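You operate a simulated robot arm through the tools that you are given. There is no shell and no other tool. Be economical: measure what you need, move in short steps, check, and stop when the job is done.

You are at the controls of a simulated two-armed robot. One attempt, no reset.

Task
Take the lid off the small tub that says "dark" on the window sill by the chiller and lay it down there.

The check looks at the end state, three seconds after you hand in, the way a careful person would. Anything else that was tipped, shoved, dropped, spilled or broken makes it a failure. A push-on lid holds only when it is set on centred and level and pressed home; a screw cap is set on level and turned clockwise until tight.

Robot
Two 7-joint arms with two-finger parallel grippers on one trunk, on a base that drives. Base frame: it is fixed to the floor where the robot stands at the start and does not move with it; the origin is under the middle of the robot, x ahead of it, y to its left, z up. Readings come in m, degrees, newtons and seconds.
The left shoulder is at the start at [0.05, 0.177, 1.154], the right one opposite. With the tool pointing down near the work surface each hand reaches from about 0.22 to 0.7 m from the robot's upright axis, wherever it stands, measured 20 degrees to its own side. Payload 3.43 kg a hand.
The TCP of each hand is the grasp point between the finger pads, 0.034 m short of the fingertips. In the tool frame z runs along the fingers and y along their closing line. Largest opening 0.128 m; finger width 0.024, thickness 0.012; the body of the gripper, 0.048 by 0.13 m, starts 0.096 m behind the TCP.
Orientation is that of the tool frame in the base frame, as a unit quaternion [x, y, z, w]. With the fingers straight down and closing along the base's y, the tool's x points along the base's -x, its y along +y and its z along -z.

Tools
- The arms move only by the tool send_rows. It takes "left_commands", "right_commands" or both (then of equal length, played together; a hand with none holds still); each is a list of rows, each an object (a shift or turn left out is 0, a gripper value left out holds the last) with "xyz": the shift along the base's x, y, z in m, a list of three; "angular": the turn, a rotation vector about the base's x, y, z in rad, a list of three; "jaw": the gripper command, from -1 (fully open) to 1 (shut), values between in proportion. In form: [{"xyz": [x, y, z], "angular": [wx, wy, wz], "jaw": jaw}, ...]. A call has 1 to 20 rows; each row is the pose to reach, as a shift and turn from the pose commanded when the call began. Each row takes 0.2 s and may step no farther than 0.05 m and 8.6 degrees from the row before; otherwise, or with a gripper value out of range, the whole call is refused. A pose out of reach is approached as far as the arm can. The call stops where the force on the tool passes 40 N (or 10 N more than at its start, if that is more) or the arm is blocked; 0.2 s more then pass. The fingers move at their own pace (about 0.108 m/s each) and stop on an object; they squeeze with about 20 N. The grip force told is the motor's: it shows also when the fingers shut on nothing. Time passes only in rows, and 0.2 s behind the last, so rows that repeat a pose let the fingers close. The reply holds the time, the measured pose of the TCP, the force on the tool along the base axes, the opening and the grip force, in the units named above and with some noise, with the torque about the TCP (base axes, N m) and any sound that the robot's microphone picked up, and new pictures: "views" is both (left out), scene, wrist or none (wrist: the cameras of the hands that moved).
- Cameras (640 x 400 px; columns grow to the right, rows downward): "scene" is now at [0.1467, -0.0416, 1.3145]; the picture's right is [-0.49, -0.87, 0.00], its down [-0.51, 0.29, -0.81] and it looks along [0.70, -0.40, -0.59] (base axes); focal length 214 px, centre (320, 200). "left" rides on the left gripper at [0.076, 0.011, -0.16] in its tool frame; the picture's right is [-0.15, 0.99, 0.00], its down [-0.88, -0.13, -0.46] and it looks along [-0.45, -0.07, 0.89] (tool axes); focal length 234 px, centre (320, 200). "right" rides on the right gripper at [0.076, -0.011, -0.16] in its tool frame; the picture's right is [0.15, 0.99, 0.00], its down [-0.88, 0.13, -0.46] and it looks along [-0.45, 0.07, 0.89] (tool axes); focal length 234 px, centre (320, 200). There is no depth. A picture from a camera that has moved, and an enlarged one, comes with that camera's place and axes in the base frame and with its lens.
- raise_lower(by): slides the trunk up (or, below 0, down) by that many m; the arms and the scene camera ride with it, the base frame stays. It gives what a move gives, with no picture.
- roll_base(legs): drives the robot by 1 to 6 legs, each [ahead, turn to the left] in m and degrees, along the robot's own axes; the way and the turn of a leg run together, so that a leg with both is an arc; at most 1.5 m and 180 degrees a leg. The arms and the cameras ride along, it lands a little off, and it stops where it bumps. It gives what a move gives, and a new picture of the scene camera.
- turn_head(pan, tilt): turns the head with the scene camera to pan (to the left, within 80 degrees either way) and tilt (down, from -29 to 69), counted from straight ahead of the robot. It gives what a move gives, and a new picture of the scene camera.
- inspect(camera, box): a new picture of the part [left, top, right, bottom] of that camera's present view, enlarged. No time passes.
- hand_in(): hands the job in; it is judged then, once.

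Work in short steps. Places have to be worked out from the pictures, the camera data and where the tool is seen: move nearer, look again, correct. Check each grasp and each placing, and mend what went wrong. You have 120 turns and 260 pictures in all, those below and enlarged ones among them. Open the grippers and draw the arms clear of the work before you hand the job in, unless the task says otherwise; then end with one line.

The tools are called after ">>>" as a command line: name --argument value ..., lists and objects as JSON in quotes. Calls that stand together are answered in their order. send_rows: Moves the arms, as the interface text tells. Its arguments: {"type":"object","properties":{"left_commands":{"type":"array","items":{"type":"object","properties":{"xyz":{"type":"array","items":{"type":"number"}},"angular":{"type":"array","items":{"type":"number"}},"jaw":{"type":"number"}}}},"right_commands":{"type":"array","items":{"type":"object","properties":{"xyz":{"type":"array","items":{"type":"number"}},"angular":{"type":"array","items":{"type":"number"}},"jaw":{"type":"number"}}}},"views":{"type":"string","enum":["both","scene","wrist","none"]}},"required":[]} The other tools are called the same way: raise_lower (by) slides the trunk up or down; roll_base (legs) drives the base; turn_head (pan, tilt) turns the head that bears the scene camera; inspect (camera, box) takes an enlarged picture of a part of a camera's view; hand_in () hands the job in.

At the start:

```text
time_s: 0.0
left_eef_pos: [0.373, -0.0021, 1.1999]
left_ee_rot: [0.0, 1.0, 0.0, 0.001]
left_force: [-0.4, 0.1, -0.6]
left_wrist_torque: [-0.01, 0.03, 0.0]
left_width: 0.1279
left_gripper_force: 0.1
right_eef_pos: [0.309, -0.4034, 1.211]
right_ee_rot: [0.0, 1.0, 0.0, 0.0]
right_force: [-0.2, 0.0, -0.3]
right_wrist_torque: [-0.03, 0.03, 0.0]
right_width: 0.128
right_gripper_force: 0.1
trunk travel left (down, up): [-0.325, 0.076]
robot x, y, heading: [-0.0024, 0.0008, 0.1]
head pan, tilt: [-29.5, 36.1]
```

scene: 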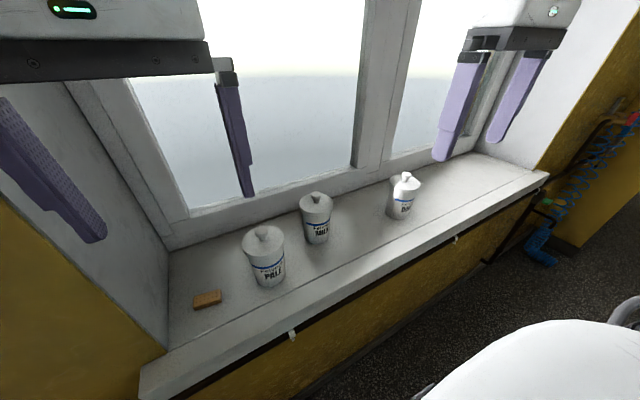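
right: 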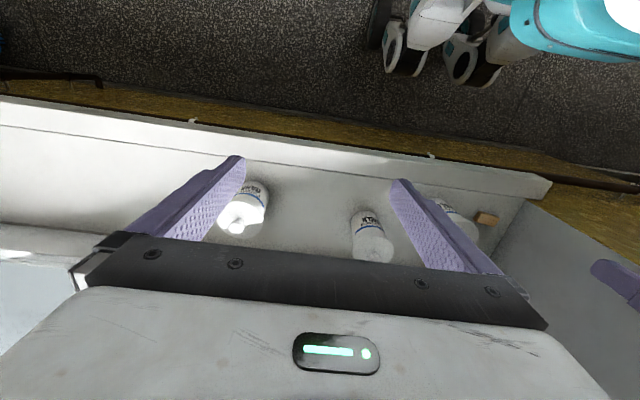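
left: 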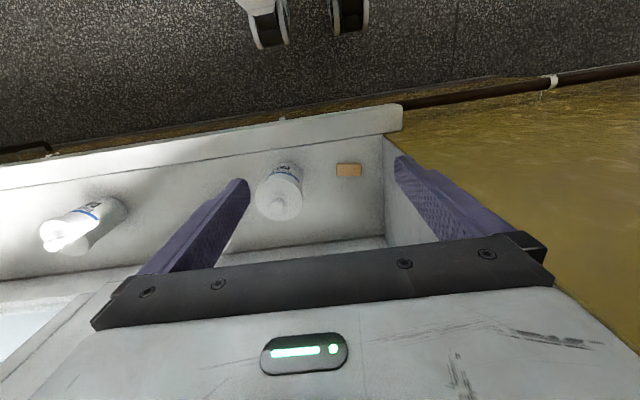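

The sill holds three small tubs; I need to read their labels, so I enlarge the scene.

>>> inspect --camera "scene" --box '[230, 210, 310, 300]'

>>> inspect --camera "scene" --box '[290, 180, 350, 250]'

>>> inspect --camera "scene" --box '[375, 160, 435, 230]'

```text
4.44 times, centred on (270, 255) of scene
camera zoom: at [0.1467, -0.0416, 1.3145], right [-0.49, -0.87, 0.0], down [-0.51, 0.29, -0.81], along [0.7, -0.4, -0.59], focal length 953 px, centre (542, -44)
```

zoom: 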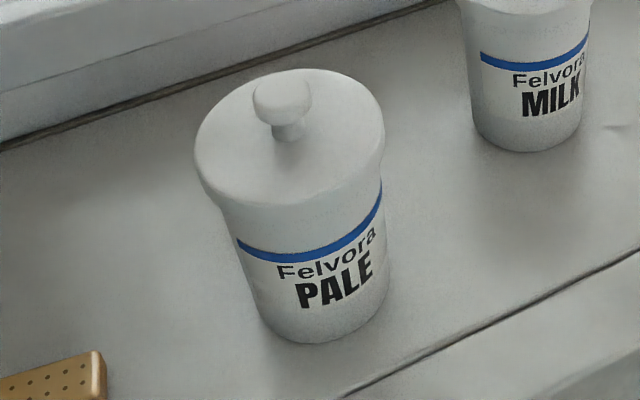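

```text
5.71 times, centred on (320, 215) of scene
camera zoom: at [0.1467, -0.0416, 1.3145], right [-0.49, -0.87, 0.0], down [-0.51, 0.29, -0.81], along [0.7, -0.4, -0.59], focal length 1226 px, centre (320, 114)
```

zoom: 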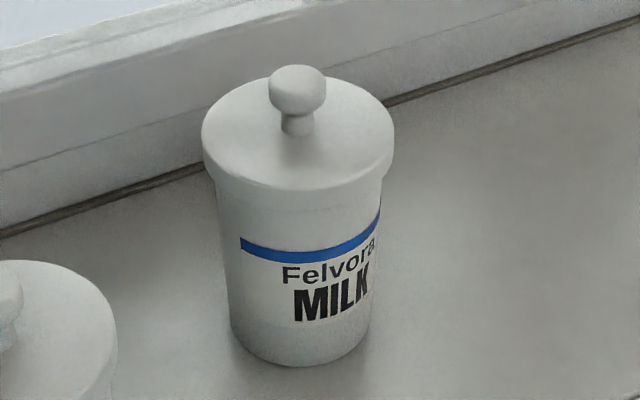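

```text
5.71 times, centred on (405, 195) of scene
camera zoom: at [0.1467, -0.0416, 1.3145], right [-0.49, -0.87, 0.0], down [-0.51, 0.29, -0.81], along [0.7, -0.4, -0.59], focal length 1226 px, centre (-166, 229)
```

zoom: 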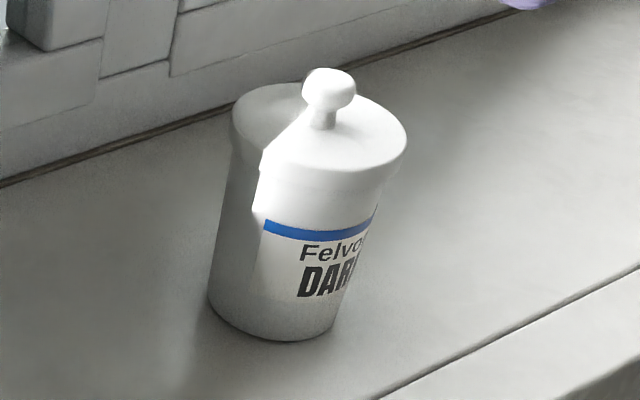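

The right-hand tub reads DARK, at about (0.49, -0.52). I turn the head to check this is the sill by the chiller.

>>> turn_head --pan -75 --tilt 25

>>> turn_head --pan 60 --tilt 15

```text
time_s: 1.1
left_eef_pos: [0.3721, -0.0009, 1.1998]
left_ee_rot: [0.001, 1.0, 0.0, 0.0]
left_force: [-0.1, -0.1, 0.2]
left_wrist_torque: [-0.03, 0.03, -0.01]
left_width: 0.1276
left_gripper_force: 0.1
right_eef_pos: [0.3087, -0.4031, 1.2127]
right_ee_rot: [0.0, 1.0, 0.0, 0.0]
right_force: [-0.6, -0.9, 0.8]
right_wrist_torque: [0.03, -0.01, -0.01]
right_width: 0.128
right_gripper_force: 0.0
trunk travel left (down, up): [-0.325, 0.076]
robot x, y, heading: [0.0003, -0.0007, -0.1]
head pan, tilt: [-75.0, 25.0]
camera scene: at [0.0945, -0.0876, 1.3321], right [-0.97, -0.26, 0.0], down [-0.11, 0.41, -0.91], along [0.24, -0.88, -0.42], focal length 214 px, centre (320, 200)
```

scene: 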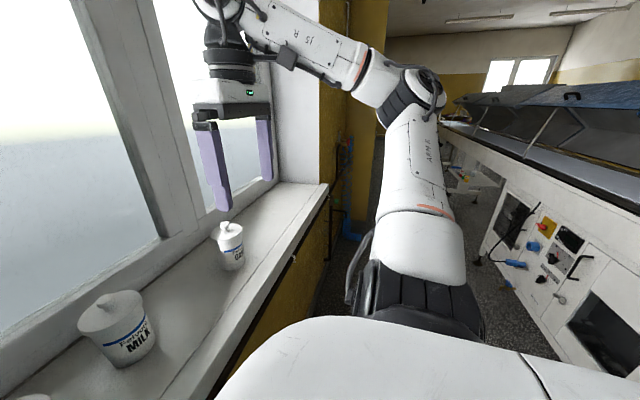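

```text
time_s: 3.3
left_eef_pos: [0.3721, -0.0021, 1.2006]
left_ee_rot: [0.001, 1.0, 0.0, 0.0]
left_force: [0.7, 0.7, 0.4]
left_wrist_torque: [0.01, -0.01, -0.01]
left_width: 0.1281
left_gripper_force: 0.0
right_eef_pos: [0.3095, -0.4024, 1.2121]
right_ee_rot: [0.001, 1.0, 0.0, 0.0]
right_force: [-0.2, -0.2, 0.7]
right_wrist_torque: [0.0, 0.0, 0.02]
right_width: 0.1279
right_gripper_force: 0.0
trunk travel left (down, up): [-0.325, 0.076]
robot x, y, heading: [0.0028, 0.0004, 0.0]
head pan, tilt: [60.0, 15.0]
camera scene: at [0.1173, 0.0823, 1.3483], right [0.87, -0.5, 0.0], down [-0.13, -0.22, -0.97], along [0.48, 0.84, -0.26], focal length 214 px, centre (320, 200)
```

scene: 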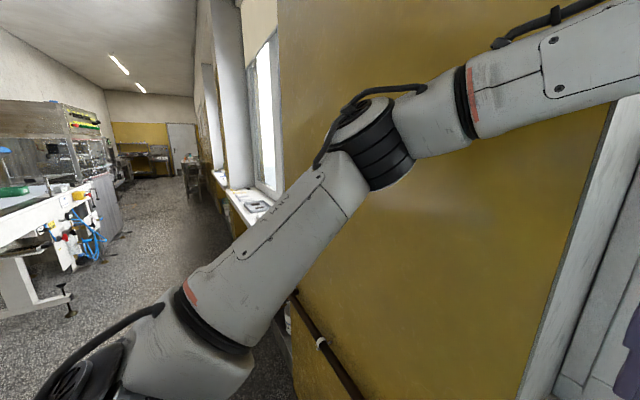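

Only this sill carries the tubs. I bring the head back and move the right hand above the DARK tub for a close look.

>>> turn_head --pan -45 --tilt 36

>>> send_rows --right_commands '[{"xyz": [0.035, -0.025, 0]}, {"xyz": [0.07, -0.05, 0]}, {"xyz": [0.105, -0.08, 0]}, {"xyz": [0.14, -0.105, 0]}, {"xyz": [0.175, -0.12, -0.02]}, {"xyz": [0.175, -0.12, -0.05]}, {"xyz": [0.175, -0.12, -0.05]}]'

```text
time_s: 5.1
left_eef_pos: [0.373, -0.0029, 1.2003]
left_ee_rot: [0.0, 1.0, 0.0, 0.0]
left_force: [-0.9, 0.4, 0.4]
left_wrist_torque: [0.0, 0.01, -0.01]
left_width: 0.1282
left_gripper_force: 0.1
right_eef_pos: [0.3078, -0.4025, 1.2122]
right_ee_rot: [0.0, 1.0, 0.0, -0.001]
right_force: [-0.8, -0.3, -0.8]
right_wrist_torque: [0.0, 0.02, 0.01]
right_width: 0.1279
right_gripper_force: 0.1
trunk travel left (down, up): [-0.325, 0.076]
robot x, y, heading: [0.0007, 0.0011, -0.3]
head pan, tilt: [-45.0, 36.0]
camera scene: at [0.1325, -0.0604, 1.3148], right [-0.71, -0.71, 0.0], down [-0.42, 0.42, -0.81], along [0.57, -0.57, -0.59], focal length 214 px, centre (320, 200)
```

scene: 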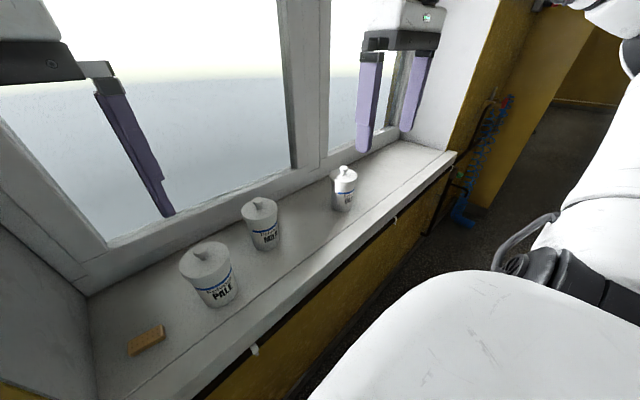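

```text
time_s: 6.7
left_eef_pos: [0.3728, -0.0019, 1.2007]
left_ee_rot: [0.0, 1.0, 0.0, -0.001]
left_force: [-0.6, -0.2, 0.6]
left_wrist_torque: [-0.01, 0.01, -0.02]
left_width: 0.1282
left_gripper_force: 0.0
right_eef_pos: [0.4528, -0.4781, 1.1755]
right_ee_rot: [0.002, 1.0, 0.0, 0.001]
right_force: [0.7, -0.3, 0.7]
right_wrist_torque: [0.02, 0.07, -0.03]
right_width: 0.1282
right_gripper_force: 0.1
right hand out of reach, approached as far as the arm can: row 3, 4, 5, 6, 7
trunk travel left (down, up): [-0.325, 0.076]
robot x, y, heading: [-0.0026, 0.0009, 0.2]
head pan, tilt: [-45.0, 36.0]
camera scene: at [0.1331, -0.0608, 1.3146], right [-0.71, -0.71, 0.0], down [-0.42, 0.42, -0.81], along [0.57, -0.57, -0.59], focal length 214 px, centre (320, 200)
camera right: at [0.3764, -0.4873, 1.3351], right [-0.14, 0.99, 0.0], down [0.88, 0.13, 0.46], along [0.45, 0.07, -0.89], focal length 234 px, centre (320, 200)
```

scene: 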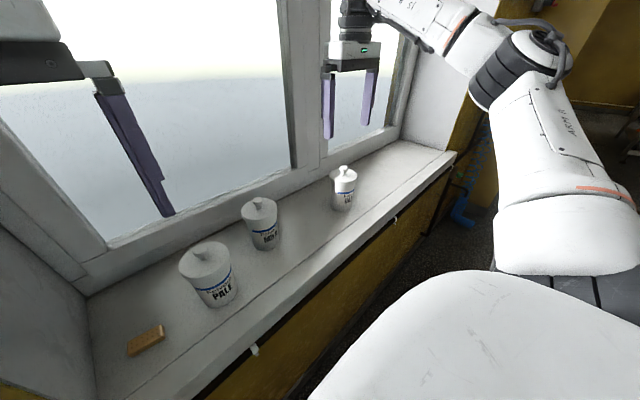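
right: 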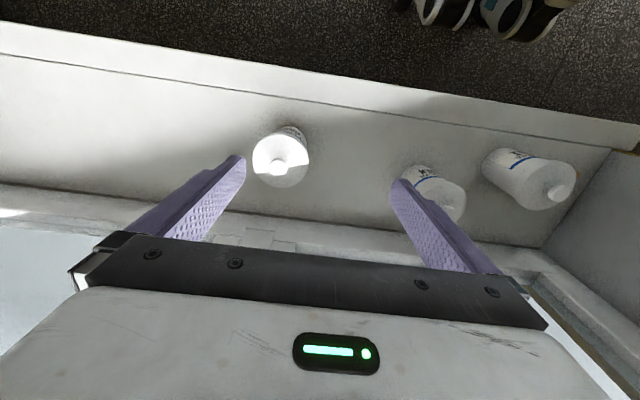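

The hand was out of reach at that height; I go lower, staying clear of the knob (top ≈1.01), to see where it lands.

>>> send_rows --right_commands '[{"xyz": [0, 0, -0.04]}, {"xyz": [0, 0, -0.07]}, {"xyz": [0, 0, -0.07]}]'

>>> inspect --camera "scene" --box '[300, 110, 390, 220]'

```text
time_s: 7.5
left_eef_pos: [0.3724, -0.003, 1.1994]
left_ee_rot: [0.0, 1.0, 0.0, 0.0]
left_force: [-0.2, -0.1, 1.1]
left_wrist_torque: [0.01, 0.02, 0.01]
left_width: 0.1279
left_gripper_force: 0.1
right_eef_pos: [0.4519, -0.4769, 1.1061]
right_ee_rot: [0.0, 1.0, 0.0, 0.0]
right_force: [1.0, -0.1, -0.3]
right_wrist_torque: [-0.03, 0.0, -0.01]
right_width: 0.1282
right_gripper_force: 0.2
trunk travel left (down, up): [-0.325, 0.076]
robot x, y, heading: [0.0001, 0.0024, -0.2]
head pan, tilt: [-45.0, 36.0]
camera scene: at [0.1325, -0.0605, 1.3148], right [-0.71, -0.71, 0.0], down [-0.42, 0.42, -0.81], along [0.57, -0.57, -0.59], focal length 214 px, centre (320, 200)
camera right: at [0.3765, -0.487, 1.2656], right [-0.15, 0.99, 0.0], down [0.88, 0.13, 0.46], along [0.45, 0.07, -0.89], focal length 234 px, centre (320, 200)
```

scene: 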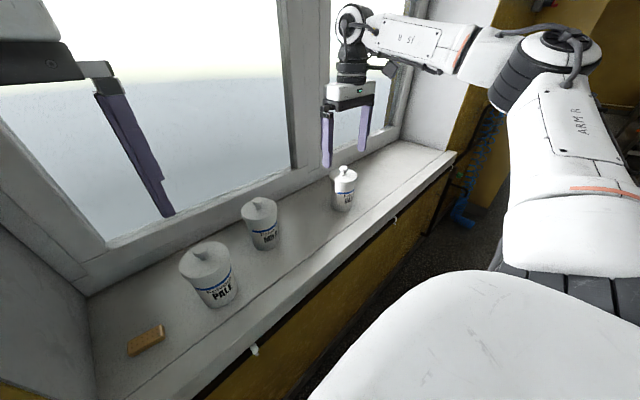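
right: 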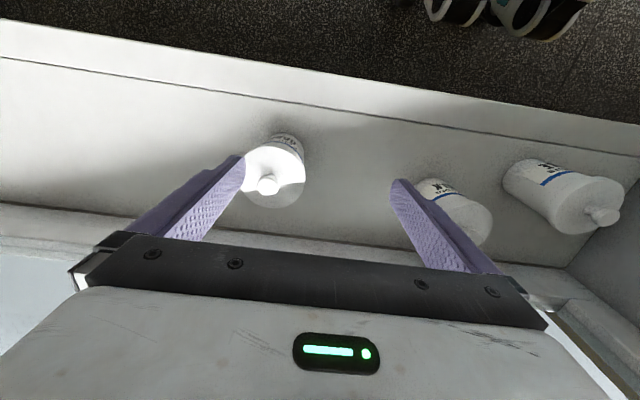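

```text
3.64 times, centred on (345, 165) of scene
camera zoom: at [0.1325, -0.0605, 1.3148], right [-0.71, -0.71, 0.0], down [-0.42, 0.42, -0.81], along [0.57, -0.57, -0.59], focal length 780 px, centre (229, 327)
```

zoom: 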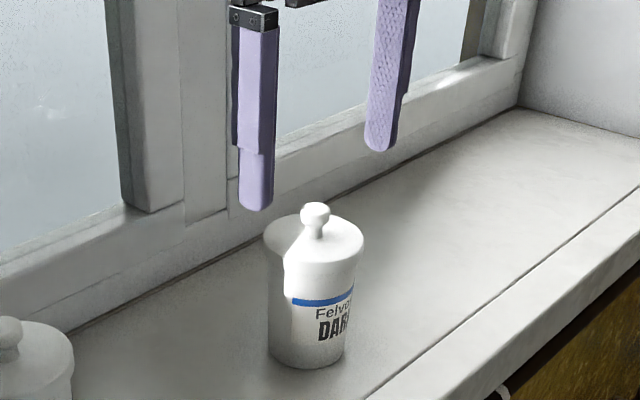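

Triangulating, the knob is at about (0.501, -0.533, 0.998), and the lid top is near z 0.972. I move over it at a tip height still above the knob.

>>> send_rows --right_commands '[{"xyz": [0.02, -0.02, -0.02]}, {"xyz": [0.035, -0.04, -0.03]}, {"xyz": [0.049, -0.056, -0.03]}, {"xyz": [0.049, -0.056, -0.03]}]'

>>> inspect --camera "scene" --box '[300, 110, 390, 220]'

```text
time_s: 8.5
left_eef_pos: [0.3722, -0.0024, 1.2015]
left_ee_rot: [0.0, 1.0, 0.0, 0.0]
left_force: [-0.8, -0.6, -0.1]
left_wrist_torque: [-0.02, -0.02, 0.01]
left_width: 0.1279
left_gripper_force: 0.1
right_eef_pos: [0.4749, -0.495, 1.0731]
right_ee_rot: [0.001, 1.0, -0.001, 0.001]
right_force: [-0.3, -0.7, 1.6]
right_wrist_torque: [-0.01, 0.0, 0.0]
right_width: 0.128
right_gripper_force: 0.1
right hand out of reach, approached as far as the arm can: row 1, 2, 3, 4
trunk travel left (down, up): [-0.325, 0.076]
robot x, y, heading: [-0.0023, 0.0002, -0.1]
head pan, tilt: [-45.0, 36.0]
camera scene: at [0.1322, -0.0602, 1.3148], right [-0.71, -0.71, 0.0], down [-0.42, 0.42, -0.81], along [0.57, -0.57, -0.59], focal length 214 px, centre (320, 200)
camera right: at [0.3994, -0.5041, 1.2327], right [-0.14, 0.99, 0.0], down [0.88, 0.13, 0.46], along [0.45, 0.06, -0.89], focal length 234 px, centre (320, 200)
```

scene: 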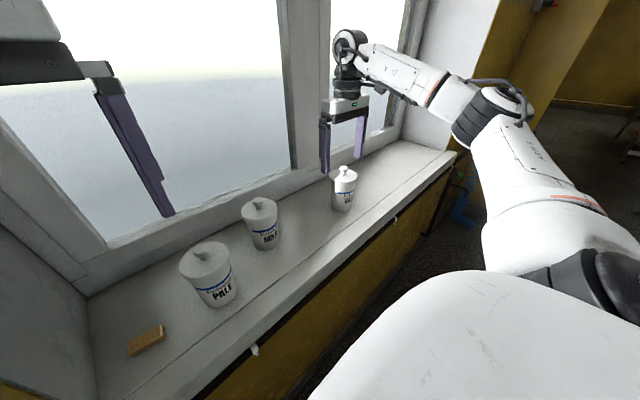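
right: 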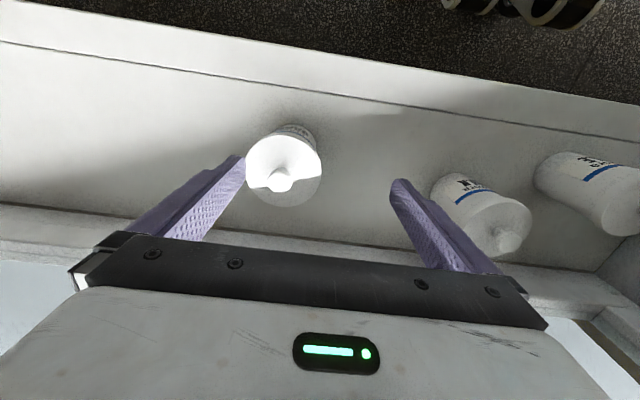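

```text
3.64 times, centred on (345, 165) of scene
camera zoom: at [0.1322, -0.0602, 1.3148], right [-0.71, -0.71, 0.0], down [-0.42, 0.42, -0.81], along [0.57, -0.57, -0.59], focal length 780 px, centre (229, 327)
```

zoom: 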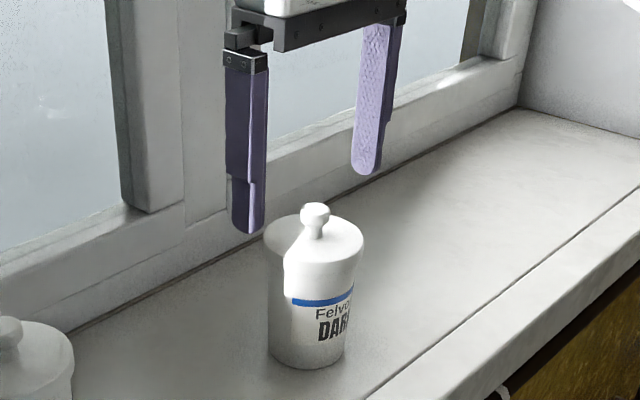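

Still out of reach by about 4 cm, so the base must shift to the right. I raise and withdraw the right hand to its start pose first, then drive: back, turn right, ahead, turn left.

>>> send_rows --right_commands '[{"xyz": [-0.02, 0.02, 0.04]}, {"xyz": [-0.06, 0.04, 0.08]}, {"xyz": [-0.1, 0.06, 0.11]}, {"xyz": [-0.135, 0.075, 0.135]}, {"xyz": [-0.165, 0.095, 0.139]}, {"xyz": [-0.165, 0.095, 0.139]}]' --views "none"

>>> roll_base --legs '[[-0.3, 0], [0, -50]]'

```text
refused: row 2 steps farther than a row can; nothing moved
```

```text
time_s: 12.8
left_eef_pos: [-0.0654, -0.2884, 1.2004]
left_ee_rot: [0.425, 0.905, 0.001, 0.0]
left_force: [0.0, -0.2, 0.6]
left_wrist_torque: [0.01, 0.0, 0.01]
left_width: 0.1281
left_gripper_force: 0.1
right_eef_pos: [-0.3782, -0.6831, 1.0721]
right_ee_rot: [0.425, 0.905, -0.001, 0.001]
right_force: [-0.4, 1.0, 0.0]
right_wrist_torque: [0.0, -0.02, -0.02]
right_width: 0.1281
right_gripper_force: 0.0
trunk travel left (down, up): [-0.325, 0.076]
robot x, y, heading: [-0.3016, -0.0027, -50.4]
head pan, tilt: [-45.0, 36.0]
camera scene: at [-0.2648, -0.1403, 1.3148], right [-1.0, 0.09, 0.0], down [0.05, 0.59, -0.81], along [-0.07, -0.81, -0.59], focal length 214 px, centre (320, 200)
```

scene: 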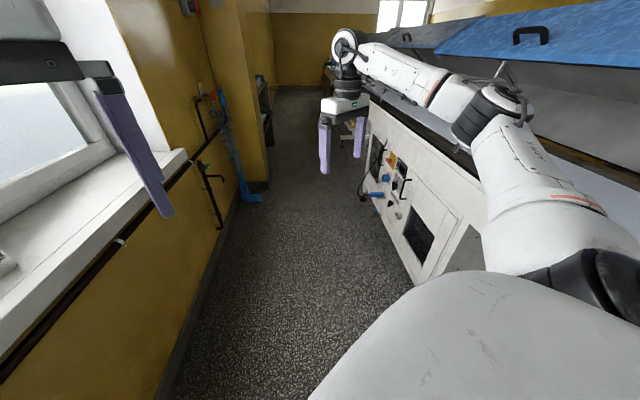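

The retract was refused for step size but the drive went clear, tips above everything. Now I raise and tuck the right hand, then drive on.

>>> send_rows --right_commands '[{"xyz": [0, 0, 0.045]}, {"xyz": [0, 0.02, 0.085]}, {"xyz": [0, 0.05, 0.12]}, {"xyz": [0, 0.09, 0.14]}, {"xyz": [0, 0.12, 0.14]}, {"xyz": [0, 0.12, 0.14]}]' --views "none"

>>> roll_base --legs '[[0.45, 0], [0, 50]]'

```text
time_s: 14.2
left_eef_pos: [-0.0649, -0.2893, 1.1996]
left_ee_rot: [0.425, 0.905, 0.0, 0.0]
left_force: [-0.3, -1.1, -0.1]
left_wrist_torque: [-0.03, 0.02, 0.02]
left_width: 0.128
left_gripper_force: 0.1
right_eef_pos: [-0.3757, -0.5635, 1.2108]
right_ee_rot: [0.426, 0.905, -0.001, 0.0]
right_force: [0.9, 0.3, 0.0]
right_wrist_torque: [0.02, -0.01, 0.04]
right_width: 0.128
right_gripper_force: 0.1
right hand out of reach, approached as far as the arm can: row 1
trunk travel left (down, up): [-0.325, 0.076]
robot x, y, heading: [-0.3055, -0.0015, -50.4]
head pan, tilt: [-45.0, 36.0]
```

```text
time_s: 19.2
left_eef_pos: [0.3574, -0.3482, 1.2007]
left_ee_rot: [0.002, 1.0, 0.0, 0.0]
left_force: [0.1, 0.7, 0.3]
left_wrist_torque: [-0.06, -0.02, 0.02]
left_width: 0.1281
left_gripper_force: 0.1
right_eef_pos: [0.3676, -0.7643, 1.2116]
right_ee_rot: [0.003, 1.0, 0.001, 0.0]
right_force: [0.7, -0.4, 0.1]
right_wrist_torque: [-0.01, 0.0, -0.01]
right_width: 0.128
right_gripper_force: 0.1
trunk travel left (down, up): [-0.325, 0.076]
robot x, y, heading: [-0.0163, -0.3444, -0.3]
head pan, tilt: [-45.0, 36.0]
camera scene: at [0.1171, -0.4058, 1.3148], right [-0.71, -0.7, 0.0], down [-0.41, 0.42, -0.81], along [0.57, -0.57, -0.59], focal length 214 px, centre (320, 200)
```

scene: 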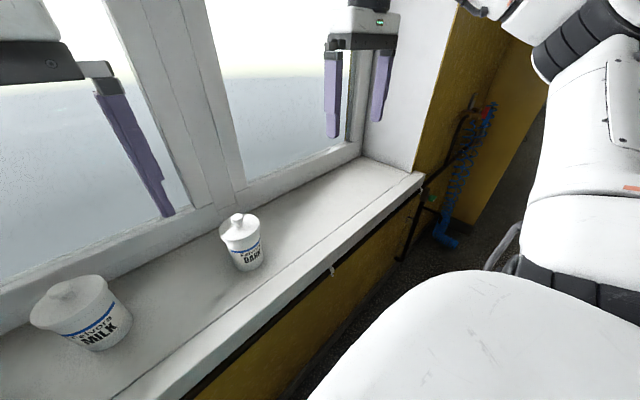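

The base is now at y ≈ -0.34. I move the right hand above the knob (tips at about 1.04).

>>> send_rows --right_commands '[{"xyz": [0.02, 0.04, -0.01]}, {"xyz": [0.045, 0.08, -0.02]}, {"xyz": [0.07, 0.12, -0.03]}, {"xyz": [0.09, 0.16, -0.04]}, {"xyz": [0.112, 0.198, -0.06]}, {"xyz": [0.133, 0.231, -0.08]}, {"xyz": [0.133, 0.231, -0.12]}, {"xyz": [0.133, 0.231, -0.135]}, {"xyz": [0.133, 0.231, -0.135]}]'

>>> turn_head --pan -25 --tilt 40

```text
time_s: 21.2
left_eef_pos: [0.3579, -0.3485, 1.1993]
left_ee_rot: [0.003, 1.0, 0.0, 0.0]
left_force: [-0.2, 0.4, 0.0]
left_wrist_torque: [0.01, 0.01, 0.02]
left_width: 0.128
left_gripper_force: 0.0
right_eef_pos: [0.4962, -0.5358, 1.0761]
right_ee_rot: [0.003, 1.0, 0.001, 0.002]
right_force: [0.7, -0.6, -0.3]
right_wrist_torque: [0.0, 0.04, 0.01]
right_width: 0.1282
right_gripper_force: 0.1
right hand out of reach, approached as far as the arm can: row 6, 7, 8, 9
trunk travel left (down, up): [-0.325, 0.076]
robot x, y, heading: [-0.0131, -0.3462, -0.3]
head pan, tilt: [-45.0, 36.0]
camera scene: at [0.1169, -0.406, 1.3148], right [-0.71, -0.7, 0.0], down [-0.41, 0.42, -0.81], along [0.57, -0.57, -0.59], focal length 214 px, centre (320, 200)
camera right: at [0.4198, -0.546, 1.2352], right [-0.14, 0.99, 0.0], down [0.88, 0.12, 0.46], along [0.45, 0.06, -0.89], focal length 234 px, centre (320, 200)
```

scene: 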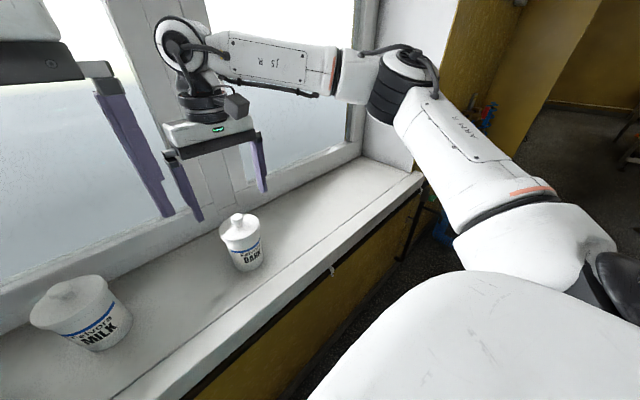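
right: 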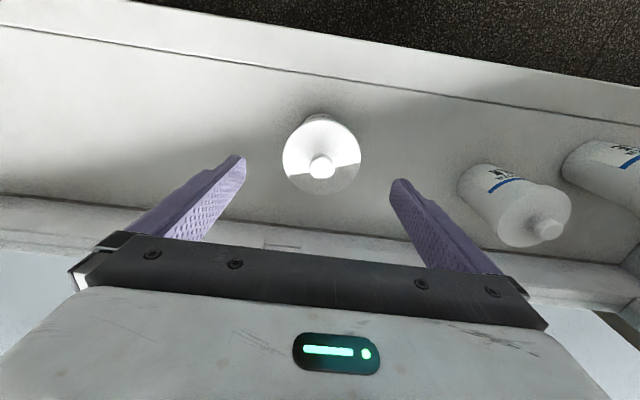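

```text
time_s: 22.1
left_eef_pos: [0.3592, -0.3491, 1.1998]
left_ee_rot: [0.003, 1.0, 0.0, 0.001]
left_force: [0.7, 0.6, -1.2]
left_wrist_torque: [0.0, -0.01, 0.0]
left_width: 0.1278
left_gripper_force: 0.2
right_eef_pos: [0.4957, -0.5365, 1.0759]
right_ee_rot: [0.004, 1.0, 0.0, 0.001]
right_force: [-0.1, 1.1, -0.4]
right_wrist_torque: [-0.02, -0.01, 0.01]
right_width: 0.128
right_gripper_force: 0.0
trunk travel left (down, up): [-0.325, 0.076]
robot x, y, heading: [-0.0184, -0.3449, -0.3]
head pan, tilt: [-25.0, 40.0]
camera scene: at [0.1322, -0.3803, 1.3088], right [-0.43, -0.9, 0.0], down [-0.58, 0.27, -0.77], along [0.69, -0.33, -0.64], focal length 214 px, centre (320, 200)
```

scene: 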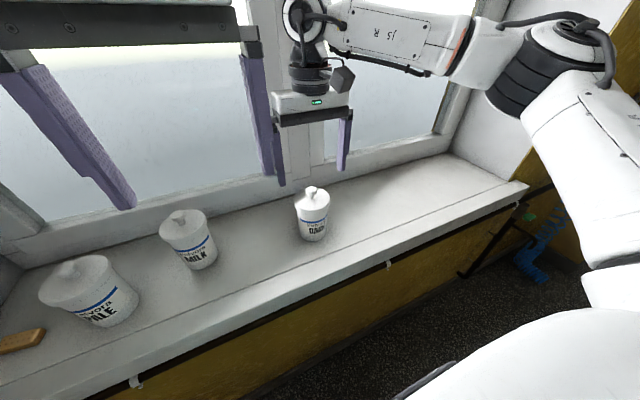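

Wrist view puts the knob at (0.501, -0.535), essentially under the hand. I descend to TCP z ≈1.016 with the jaws open and check heights.

>>> send_rows --right_commands '[{"xyz": [0.002, 0, -0.03], "jaw": -1}, {"xyz": [0.004, 0, -0.06]}, {"xyz": [0.004, 0, -0.06]}]' --views "wrist"

>>> inspect --camera "scene" --box '[265, 140, 365, 250]'

```text
time_s: 22.9
left_eef_pos: [0.3575, -0.3492, 1.1988]
left_ee_rot: [0.003, 1.0, 0.001, 0.001]
left_force: [-0.5, -0.3, 0.0]
left_wrist_torque: [0.04, 0.0, -0.02]
left_width: 0.1277
left_gripper_force: 0.0
right_eef_pos: [0.4998, -0.5382, 1.0129]
right_ee_rot: [0.004, 1.0, 0.0, 0.001]
right_force: [0.2, 0.4, 0.1]
right_wrist_torque: [-0.03, 0.01, -0.03]
right_width: 0.1279
right_gripper_force: 0.1
trunk travel left (down, up): [-0.325, 0.076]
robot x, y, heading: [-0.0158, -0.3422, -0.1]
head pan, tilt: [-25.0, 40.0]
camera right: at [0.4232, -0.547, 1.1735], right [-0.14, 0.99, 0.0], down [0.88, 0.12, 0.46], along [0.45, 0.06, -0.89], focal length 234 px, centre (320, 200)
```

right: 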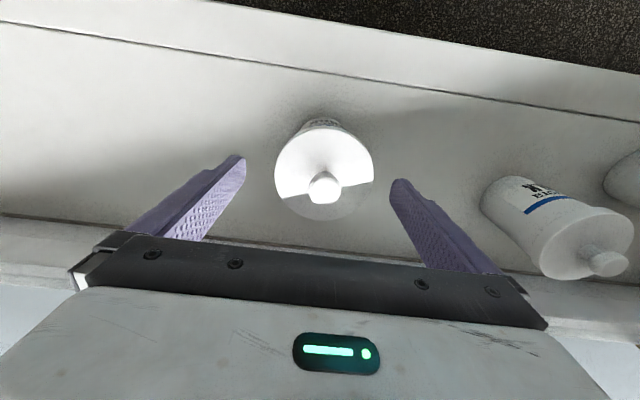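

```text
3.64 times, centred on (315, 195) of scene
camera zoom: at [0.1321, -0.3802, 1.3088], right [-0.43, -0.9, 0.0], down [-0.58, 0.27, -0.77], along [0.69, -0.33, -0.64], focal length 780 px, centre (338, 218)
```

zoom: 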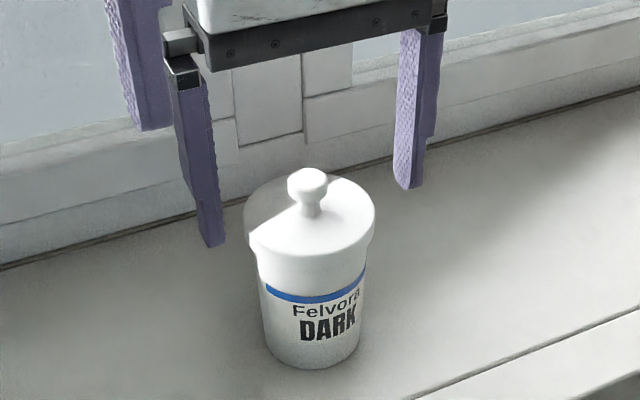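

The tips' midpoint sits right at the knob's base, slightly low, and 3–4 mm off in y. I raise 5 mm, shift y +0.004, then close gently in steps on the knob.

>>> send_rows --right_commands '[{"xyz": [-0.002, 0.004, 0.006]}, {"xyz": [-0.002, 0.004, 0.006], "jaw": 0.2}, {"xyz": [-0.002, 0.004, 0.006], "jaw": 0.45}, {"xyz": [-0.002, 0.004, 0.006], "jaw": 0.45}]' --views "wrist"

>>> inspect --camera "scene" --box '[265, 140, 365, 250]'

```text
time_s: 23.9
left_eef_pos: [0.357, -0.3492, 1.2002]
left_ee_rot: [0.002, 1.0, 0.0, 0.0]
left_force: [0.2, -0.5, -0.6]
left_wrist_torque: [0.0, 0.02, -0.02]
left_width: 0.1281
left_gripper_force: 0.0
right_eef_pos: [0.4981, -0.5332, 1.0191]
right_ee_rot: [0.003, 1.0, 0.0, 0.0]
right_force: [0.3, 0.6, -0.6]
right_wrist_torque: [0.01, 0.0, 0.01]
right_width: 0.0354
right_gripper_force: 0.0
trunk travel left (down, up): [-0.325, 0.076]
robot x, y, heading: [-0.0155, -0.3435, -0.4]
head pan, tilt: [-25.0, 40.0]
camera right: at [0.4216, -0.5425, 1.1799], right [-0.14, 0.99, 0.0], down [0.88, 0.12, 0.46], along [0.45, 0.06, -0.89], focal length 234 px, centre (320, 200)
```

right: 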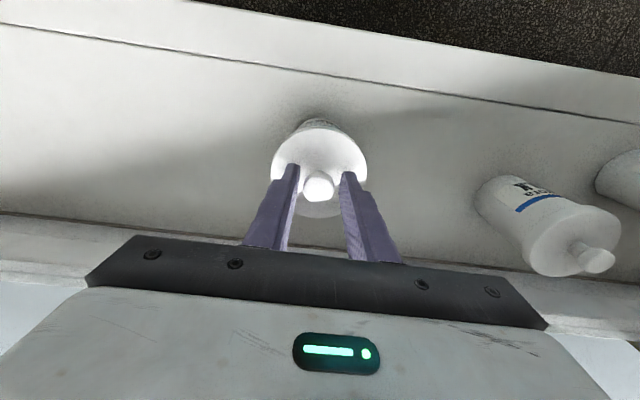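

```text
3.64 times, centred on (315, 195) of scene
camera zoom: at [0.1323, -0.3802, 1.3087], right [-0.43, -0.9, 0.0], down [-0.58, 0.27, -0.77], along [0.69, -0.33, -0.64], focal length 780 px, centre (338, 218)
```

zoom: 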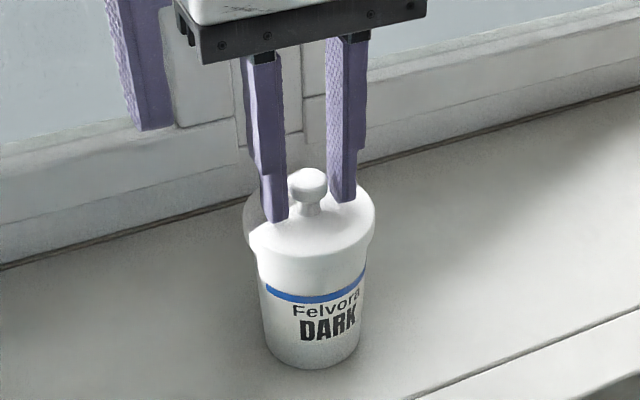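

The knob sits centred between the fingers. I close fully.

>>> send_rows --right_commands '[{"jaw": 0.7}, {"jaw": 1}, {"jaw": 1}, {"jaw": 1}]' --views "wrist"

>>> inspect --camera "scene" --box '[265, 140, 365, 250]'

```text
time_s: 24.9
left_eef_pos: [0.3566, -0.3487, 1.2]
left_ee_rot: [0.003, 1.0, -0.001, -0.001]
left_force: [-0.3, 0.8, -0.3]
left_wrist_torque: [-0.03, 0.02, -0.01]
left_width: 0.1279
left_gripper_force: 0.0
right_eef_pos: [0.4976, -0.5335, 1.0196]
right_ee_rot: [0.003, 1.0, 0.0, 0.001]
right_force: [0.2, -0.8, 0.5]
right_wrist_torque: [-0.08, 0.02, -0.01]
right_width: 0.0243
right_gripper_force: 20.1
trunk travel left (down, up): [-0.325, 0.076]
robot x, y, heading: [-0.016, -0.3476, -0.5]
head pan, tilt: [-25.0, 40.0]
camera right: at [0.4215, -0.5428, 1.1799], right [-0.14, 0.99, 0.0], down [0.88, 0.12, 0.46], along [0.45, 0.06, -0.89], focal length 234 px, centre (320, 200)
```

right: 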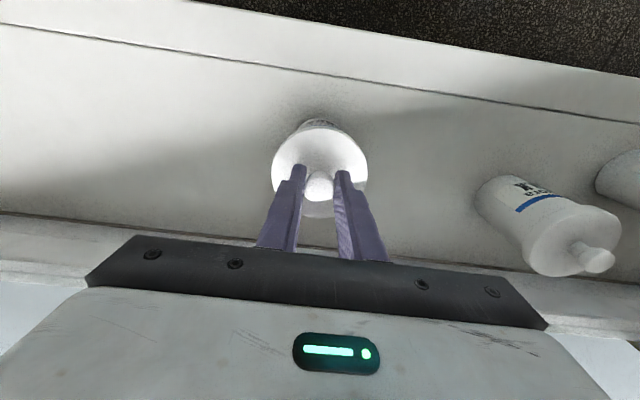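

```text
3.64 times, centred on (315, 195) of scene
camera zoom: at [0.1322, -0.3804, 1.3088], right [-0.43, -0.9, 0.0], down [-0.58, 0.27, -0.77], along [0.69, -0.33, -0.64], focal length 780 px, centre (338, 218)
```

zoom: 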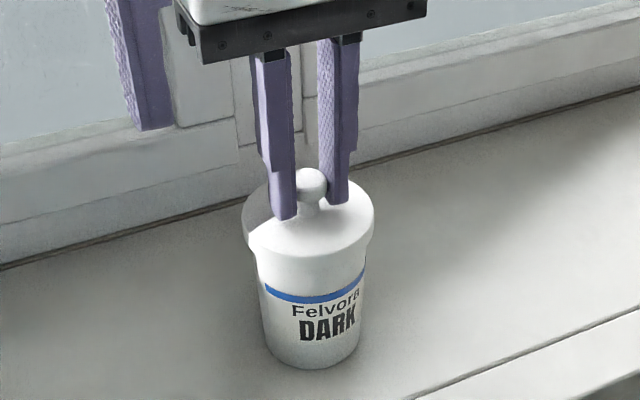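

The knob is held (24 mm, 20 N). I lift a few millimetres to see whether the lid comes alone.

>>> send_rows --right_commands '[{"xyz": [0, 0, 0.003]}, {"xyz": [0, 0, 0.007]}, {"xyz": [0, 0, 0.007]}]' --views "none"

>>> inspect --camera "scene" --box '[265, 140, 365, 250]'

```text
time_s: 25.6
left_eef_pos: [0.3572, -0.3499, 1.2]
left_ee_rot: [0.002, 1.0, 0.0, 0.0]
left_force: [0.5, 0.8, -1.1]
left_wrist_torque: [0.0, 0.0, -0.01]
left_width: 0.1278
left_gripper_force: 0.1
right_eef_pos: [0.4985, -0.5322, 1.0272]
right_ee_rot: [0.003, 1.0, 0.0, 0.0]
right_force: [0.1, -0.4, -0.6]
right_wrist_torque: [-0.04, -0.01, -0.02]
right_width: 0.0242
right_gripper_force: 20.0
trunk travel left (down, up): [-0.325, 0.076]
robot x, y, heading: [-0.0139, -0.3439, -0.2]
head pan, tilt: [-25.0, 40.0]
heard: snap
```

```text
3.64 times, centred on (315, 195) of scene
camera zoom: at [0.1323, -0.3802, 1.3087], right [-0.43, -0.9, 0.0], down [-0.58, 0.27, -0.77], along [0.69, -0.33, -0.64], focal length 780 px, centre (338, 218)
```

zoom: 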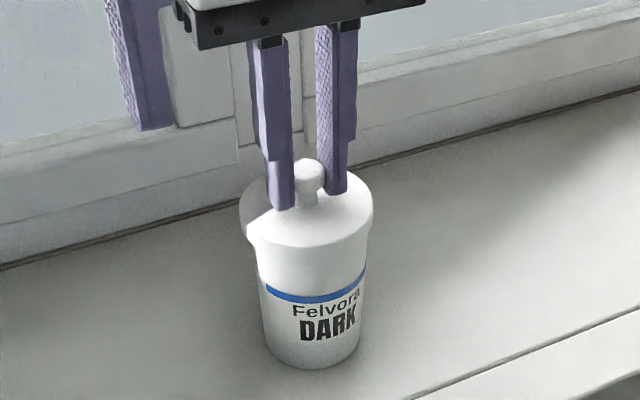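

A snap: the push-on lid came loose and the tub stayed put. I lift straight up.

>>> send_rows --right_commands '[{"xyz": [0, 0, 0.01]}, {"xyz": [0, 0, 0.02]}, {"xyz": [0, 0, 0.035]}, {"xyz": [0, 0, 0.05]}, {"xyz": [0, 0, 0.05]}]' --views "both"

>>> inspect --camera "scene" --box '[265, 140, 365, 250]'

```text
time_s: 26.9
left_eef_pos: [0.3569, -0.349, 1.1987]
left_ee_rot: [0.003, 1.0, 0.0, 0.0]
left_force: [0.8, -0.7, 0.3]
left_wrist_torque: [-0.03, 0.04, -0.03]
left_width: 0.1281
left_gripper_force: 0.0
right_eef_pos: [0.495, -0.5364, 1.0774]
right_ee_rot: [0.003, 1.0, 0.001, 0.002]
right_force: [-0.3, -0.1, -0.1]
right_wrist_torque: [-0.03, -0.01, 0.03]
right_width: 0.0
right_gripper_force: 20.3
right hand out of reach, approached as far as the arm can: row 4, 5
trunk travel left (down, up): [-0.325, 0.076]
robot x, y, heading: [-0.019, -0.3461, -0.4]
head pan, tilt: [-25.0, 40.0]
camera scene: at [0.1323, -0.3802, 1.3087], right [-0.43, -0.9, 0.0], down [-0.58, 0.27, -0.77], along [0.69, -0.33, -0.64], focal length 214 px, centre (320, 200)
camera right: at [0.4193, -0.546, 1.2376], right [-0.14, 0.99, 0.0], down [0.88, 0.12, 0.46], along [0.45, 0.07, -0.89], focal length 234 px, centre (320, 200)
```

scene: 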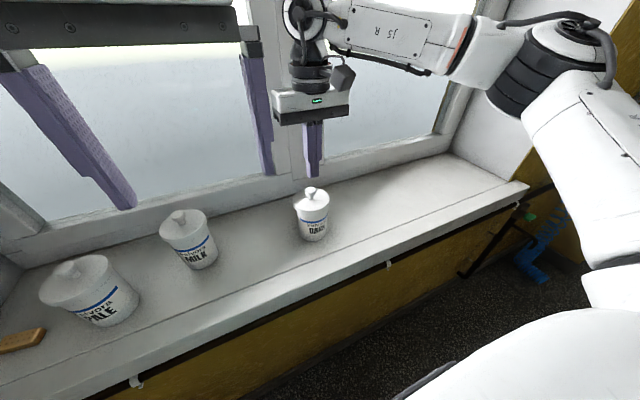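
right: 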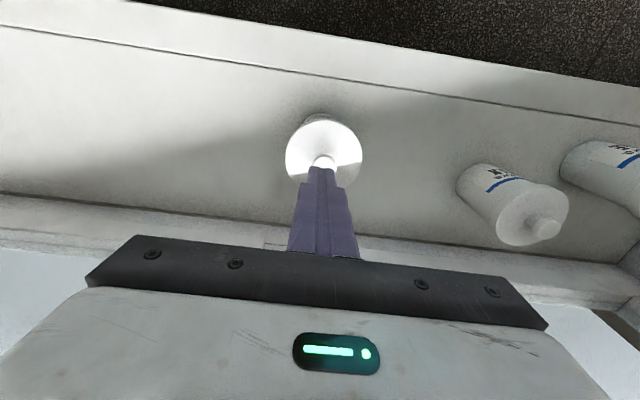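

```text
3.64 times, centred on (315, 195) of scene
camera zoom: at [0.1323, -0.3802, 1.3087], right [-0.43, -0.9, 0.0], down [-0.58, 0.27, -0.77], along [0.69, -0.33, -0.64], focal length 780 px, centre (338, 218)
```

zoom: 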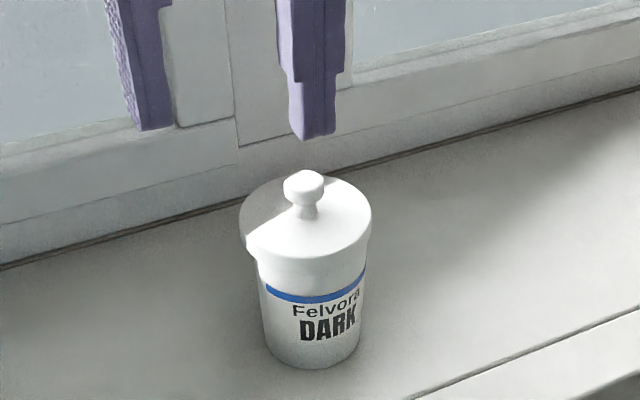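

The lid slipped from the fingers and settled back, with the tub still upright. I raise the trunk 6 cm for reach, then regrip lower on the knob, now at about (0.497, -0.530, 1.0).

>>> send_rows --right_commands '[{"jaw": 0.4}, {"jaw": 0.2}]' --views "none"

>>> raise_lower --by 0.06

>>> inspect --camera "right" --box '[240, 90, 400, 200]'

>>> inspect --camera "scene" --box '[265, 140, 365, 260]'

```text
time_s: 27.4
left_eef_pos: [0.3575, -0.3486, 1.1996]
left_ee_rot: [0.003, 1.0, 0.0, 0.0]
left_force: [0.5, 0.6, -0.7]
left_wrist_torque: [-0.01, 0.0, 0.05]
left_width: 0.128
left_gripper_force: 0.1
right_eef_pos: [0.4952, -0.5373, 1.0783]
right_ee_rot: [0.003, 1.0, 0.001, 0.002]
right_force: [-0.5, 0.4, -0.1]
right_wrist_torque: [0.01, -0.03, 0.02]
right_width: 0.0515
right_gripper_force: 0.0
trunk travel left (down, up): [-0.325, 0.076]
robot x, y, heading: [-0.0133, -0.3427, -0.5]
head pan, tilt: [-25.0, 40.0]
```

```text
time_s: 28.4
left_eef_pos: [0.3574, -0.3487, 1.2592]
left_ee_rot: [0.002, 1.0, 0.0, 0.001]
left_force: [-1.0, 0.1, 0.0]
left_wrist_torque: [0.01, 0.02, 0.02]
left_width: 0.1281
left_gripper_force: 0.0
right_eef_pos: [0.4968, -0.5363, 1.1369]
right_ee_rot: [0.003, 1.0, 0.002, 0.002]
right_force: [1.2, -0.1, -0.3]
right_wrist_torque: [0.0, 0.01, 0.0]
right_width: 0.0512
right_gripper_force: 0.0
trunk travel left (down, up): [-0.385, 0.016]
robot x, y, heading: [-0.0153, -0.346, -0.5]
head pan, tilt: [-25.0, 40.0]
```

```text
3.64 times, centred on (320, 145) of right
camera zoom: at [0.4195, -0.546, 1.2973], right [-0.14, 0.99, 0.0], down [0.88, 0.12, 0.46], along [0.45, 0.07, -0.89], focal length 852 px, centre (320, 400)
```

zoom: 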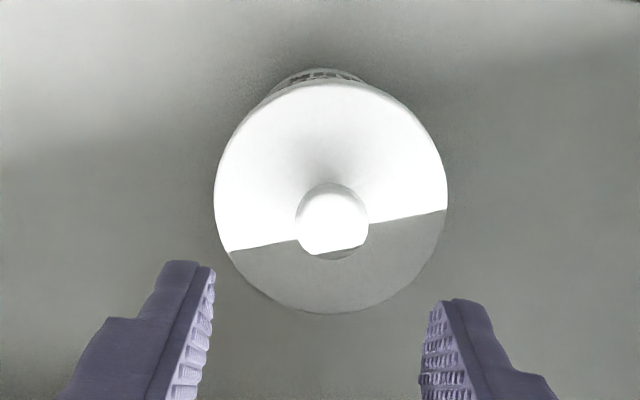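

```text
3.33 times, centred on (315, 200) of scene
camera zoom: at [0.1325, -0.3803, 1.3687], right [-0.43, -0.9, 0.0], down [-0.58, 0.27, -0.77], along [0.69, -0.33, -0.64], focal length 715 px, centre (337, 200)
```

zoom: 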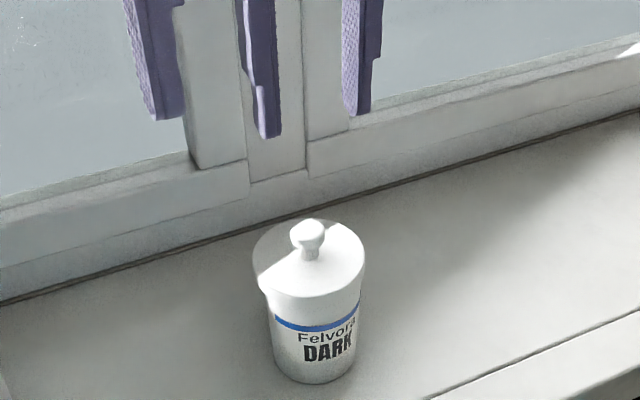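

Knob confirmed at (0.498, -0.530). I descend around it, jaws 51 mm apart, to TCP z ≈1.013.

>>> send_rows --right_commands '[{"xyz": [0.001, 0.006, -0.04]}, {"xyz": [0.001, 0.006, -0.08]}, {"xyz": [0.001, 0.006, -0.105]}, {"xyz": [0.001, 0.006, -0.123]}, {"xyz": [0.001, 0.006, -0.123]}]' --views "wrist"

>>> inspect --camera "scene" --box '[275, 180, 355, 270]'

```text
time_s: 29.6
left_eef_pos: [0.357, -0.3494, 1.2597]
left_ee_rot: [0.002, 1.0, 0.0, 0.0]
left_force: [-0.3, 0.4, -0.9]
left_wrist_torque: [-0.02, 0.01, -0.03]
left_width: 0.128
left_gripper_force: 0.0
right_eef_pos: [0.4924, -0.5339, 1.0156]
right_ee_rot: [0.004, 1.0, 0.002, 0.003]
right_force: [0.2, 0.2, 0.5]
right_wrist_torque: [0.01, -0.01, 0.0]
right_width: 0.0513
right_gripper_force: 0.0
right hand out of reach, approached as far as the arm can: row 4, 5
trunk travel left (down, up): [-0.385, 0.016]
robot x, y, heading: [-0.0137, -0.3463, -0.5]
head pan, tilt: [-25.0, 40.0]
camera right: at [0.4161, -0.5442, 1.1762], right [-0.14, 0.99, 0.0], down [0.88, 0.12, 0.46], along [0.46, 0.07, -0.89], focal length 234 px, centre (320, 200)
```

right: 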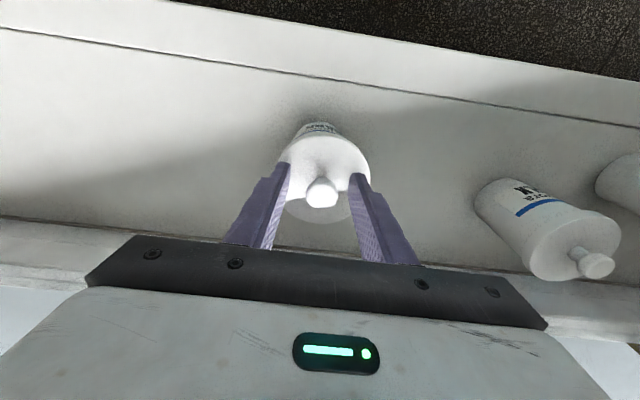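

```text
4.44 times, centred on (315, 225) of scene
camera zoom: at [0.1322, -0.3802, 1.3688], right [-0.43, -0.9, 0.0], down [-0.58, 0.27, -0.77], along [0.69, -0.33, -0.64], focal length 953 px, centre (342, 89)
```

zoom: 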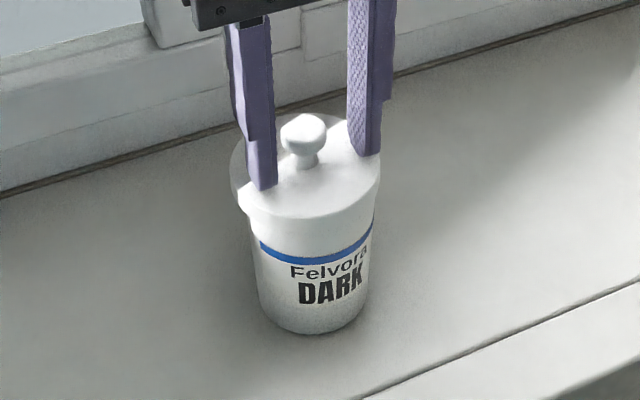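

Reach is at its limit again (2–5 mm short), so I want the base a bit closer. I raise the hand clear of the knob, lower the trunk back, then creep 5 cm ahead.

>>> send_rows --right_commands '[{"xyz": [0, 0, 0.03]}, {"xyz": [-0.01, 0, 0.07]}, {"xyz": [-0.05, 0, 0.1]}, {"xyz": [-0.08, 0, 0.13]}, {"xyz": [-0.08, 0, 0.14]}]' --views "none"

>>> roll_base --legs '[[0.05, 0]]'

```text
time_s: 30.9
left_eef_pos: [0.3572, -0.3501, 1.2595]
left_ee_rot: [0.003, 1.0, 0.0, 0.0]
left_force: [0.0, -0.5, -0.4]
left_wrist_torque: [0.01, 0.0, 0.02]
left_width: 0.128
left_gripper_force: 0.1
right_eef_pos: [0.4122, -0.5357, 1.1554]
right_ee_rot: [0.003, 1.0, 0.001, 0.001]
right_force: [0.2, 1.0, -1.0]
right_wrist_torque: [0.0, -0.01, -0.04]
right_width: 0.0514
right_gripper_force: 0.0
trunk travel left (down, up): [-0.385, 0.016]
robot x, y, heading: [-0.0173, -0.3478, -0.5]
head pan, tilt: [-25.0, 40.0]
```

```text
time_s: 31.8
left_eef_pos: [0.408, -0.3481, 1.2597]
left_ee_rot: [0.001, 1.0, 0.0, -0.001]
left_force: [-0.3, -0.1, -1.0]
left_wrist_torque: [-0.04, 0.06, -0.01]
left_width: 0.1279
left_gripper_force: 0.0
right_eef_pos: [0.4626, -0.5342, 1.1569]
right_ee_rot: [0.003, 1.0, 0.001, 0.001]
right_force: [0.3, 0.4, 0.5]
right_wrist_torque: [0.0, 0.07, 0.02]
right_width: 0.0513
right_gripper_force: 0.0
trunk travel left (down, up): [-0.385, 0.016]
robot x, y, heading: [0.0368, -0.3447, -0.5]
head pan, tilt: [-25.0, 40.0]
camera scene: at [0.1837, -0.3804, 1.3686], right [-0.43, -0.9, 0.0], down [-0.58, 0.27, -0.77], along [0.69, -0.33, -0.64], focal length 214 px, centre (320, 200)
```

scene: 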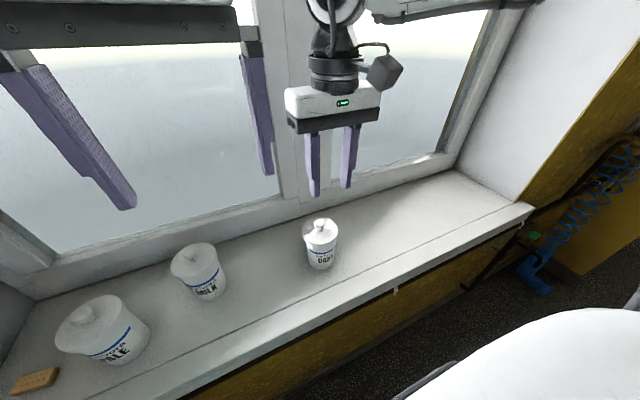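

The base moved with no bump. Now I go over the knob and down to just above it to check alignment.

>>> send_rows --right_commands '[{"xyz": [0.02, 0.004, -0.03]}, {"xyz": [0.0355, 0.004, -0.06]}, {"xyz": [0.0355, 0.004, -0.09]}, {"xyz": [0.0355, 0.004, -0.09]}]' --views "none"

>>> inspect --camera "right" --box '[240, 90, 400, 200]'

>>> inspect --camera "scene" --box '[275, 180, 365, 280]'

```text
time_s: 32.8
left_eef_pos: [0.4068, -0.3493, 1.2598]
left_ee_rot: [0.002, 1.0, 0.0, 0.0]
left_force: [0.7, 0.0, -0.1]
left_wrist_torque: [0.01, -0.02, 0.0]
left_width: 0.1278
left_gripper_force: 0.0
right_eef_pos: [0.497, -0.5307, 1.0658]
right_ee_rot: [0.002, 1.0, 0.001, 0.001]
right_force: [1.2, -0.2, -0.5]
right_wrist_torque: [-0.01, -0.02, -0.02]
right_width: 0.0511
right_gripper_force: 0.2
trunk travel left (down, up): [-0.385, 0.016]
robot x, y, heading: [0.0343, -0.3467, -0.3]
head pan, tilt: [-25.0, 40.0]
```

```text
3.64 times, centred on (320, 145) of right
camera zoom: at [0.4205, -0.5408, 1.2262], right [-0.14, 0.99, 0.0], down [0.88, 0.12, 0.46], along [0.46, 0.07, -0.89], focal length 852 px, centre (320, 400)
```

zoom: 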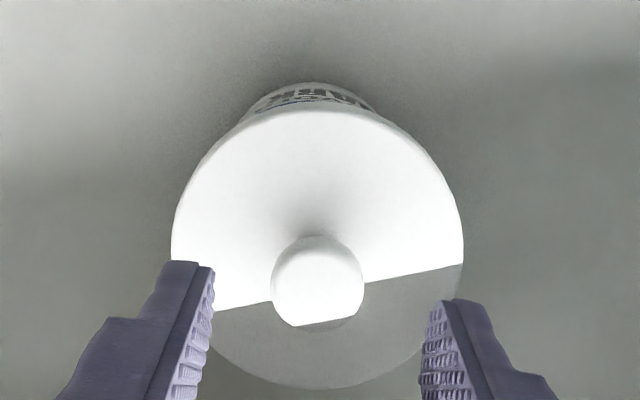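

```text
4.00 times, centred on (320, 230) of scene
camera zoom: at [0.1824, -0.3803, 1.3688], right [-0.43, -0.9, 0.0], down [-0.58, 0.27, -0.77], along [0.69, -0.33, -0.64], focal length 858 px, centre (320, 80)
```

zoom: 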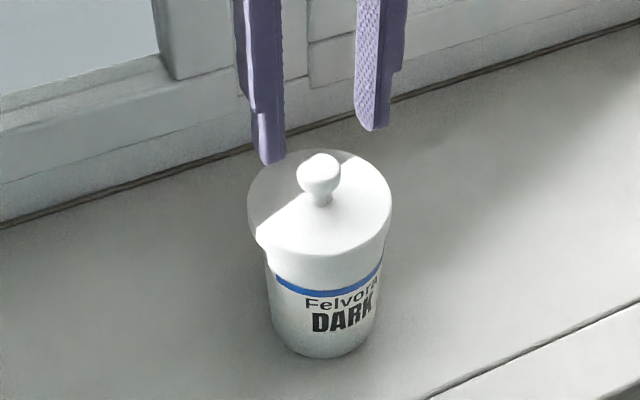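

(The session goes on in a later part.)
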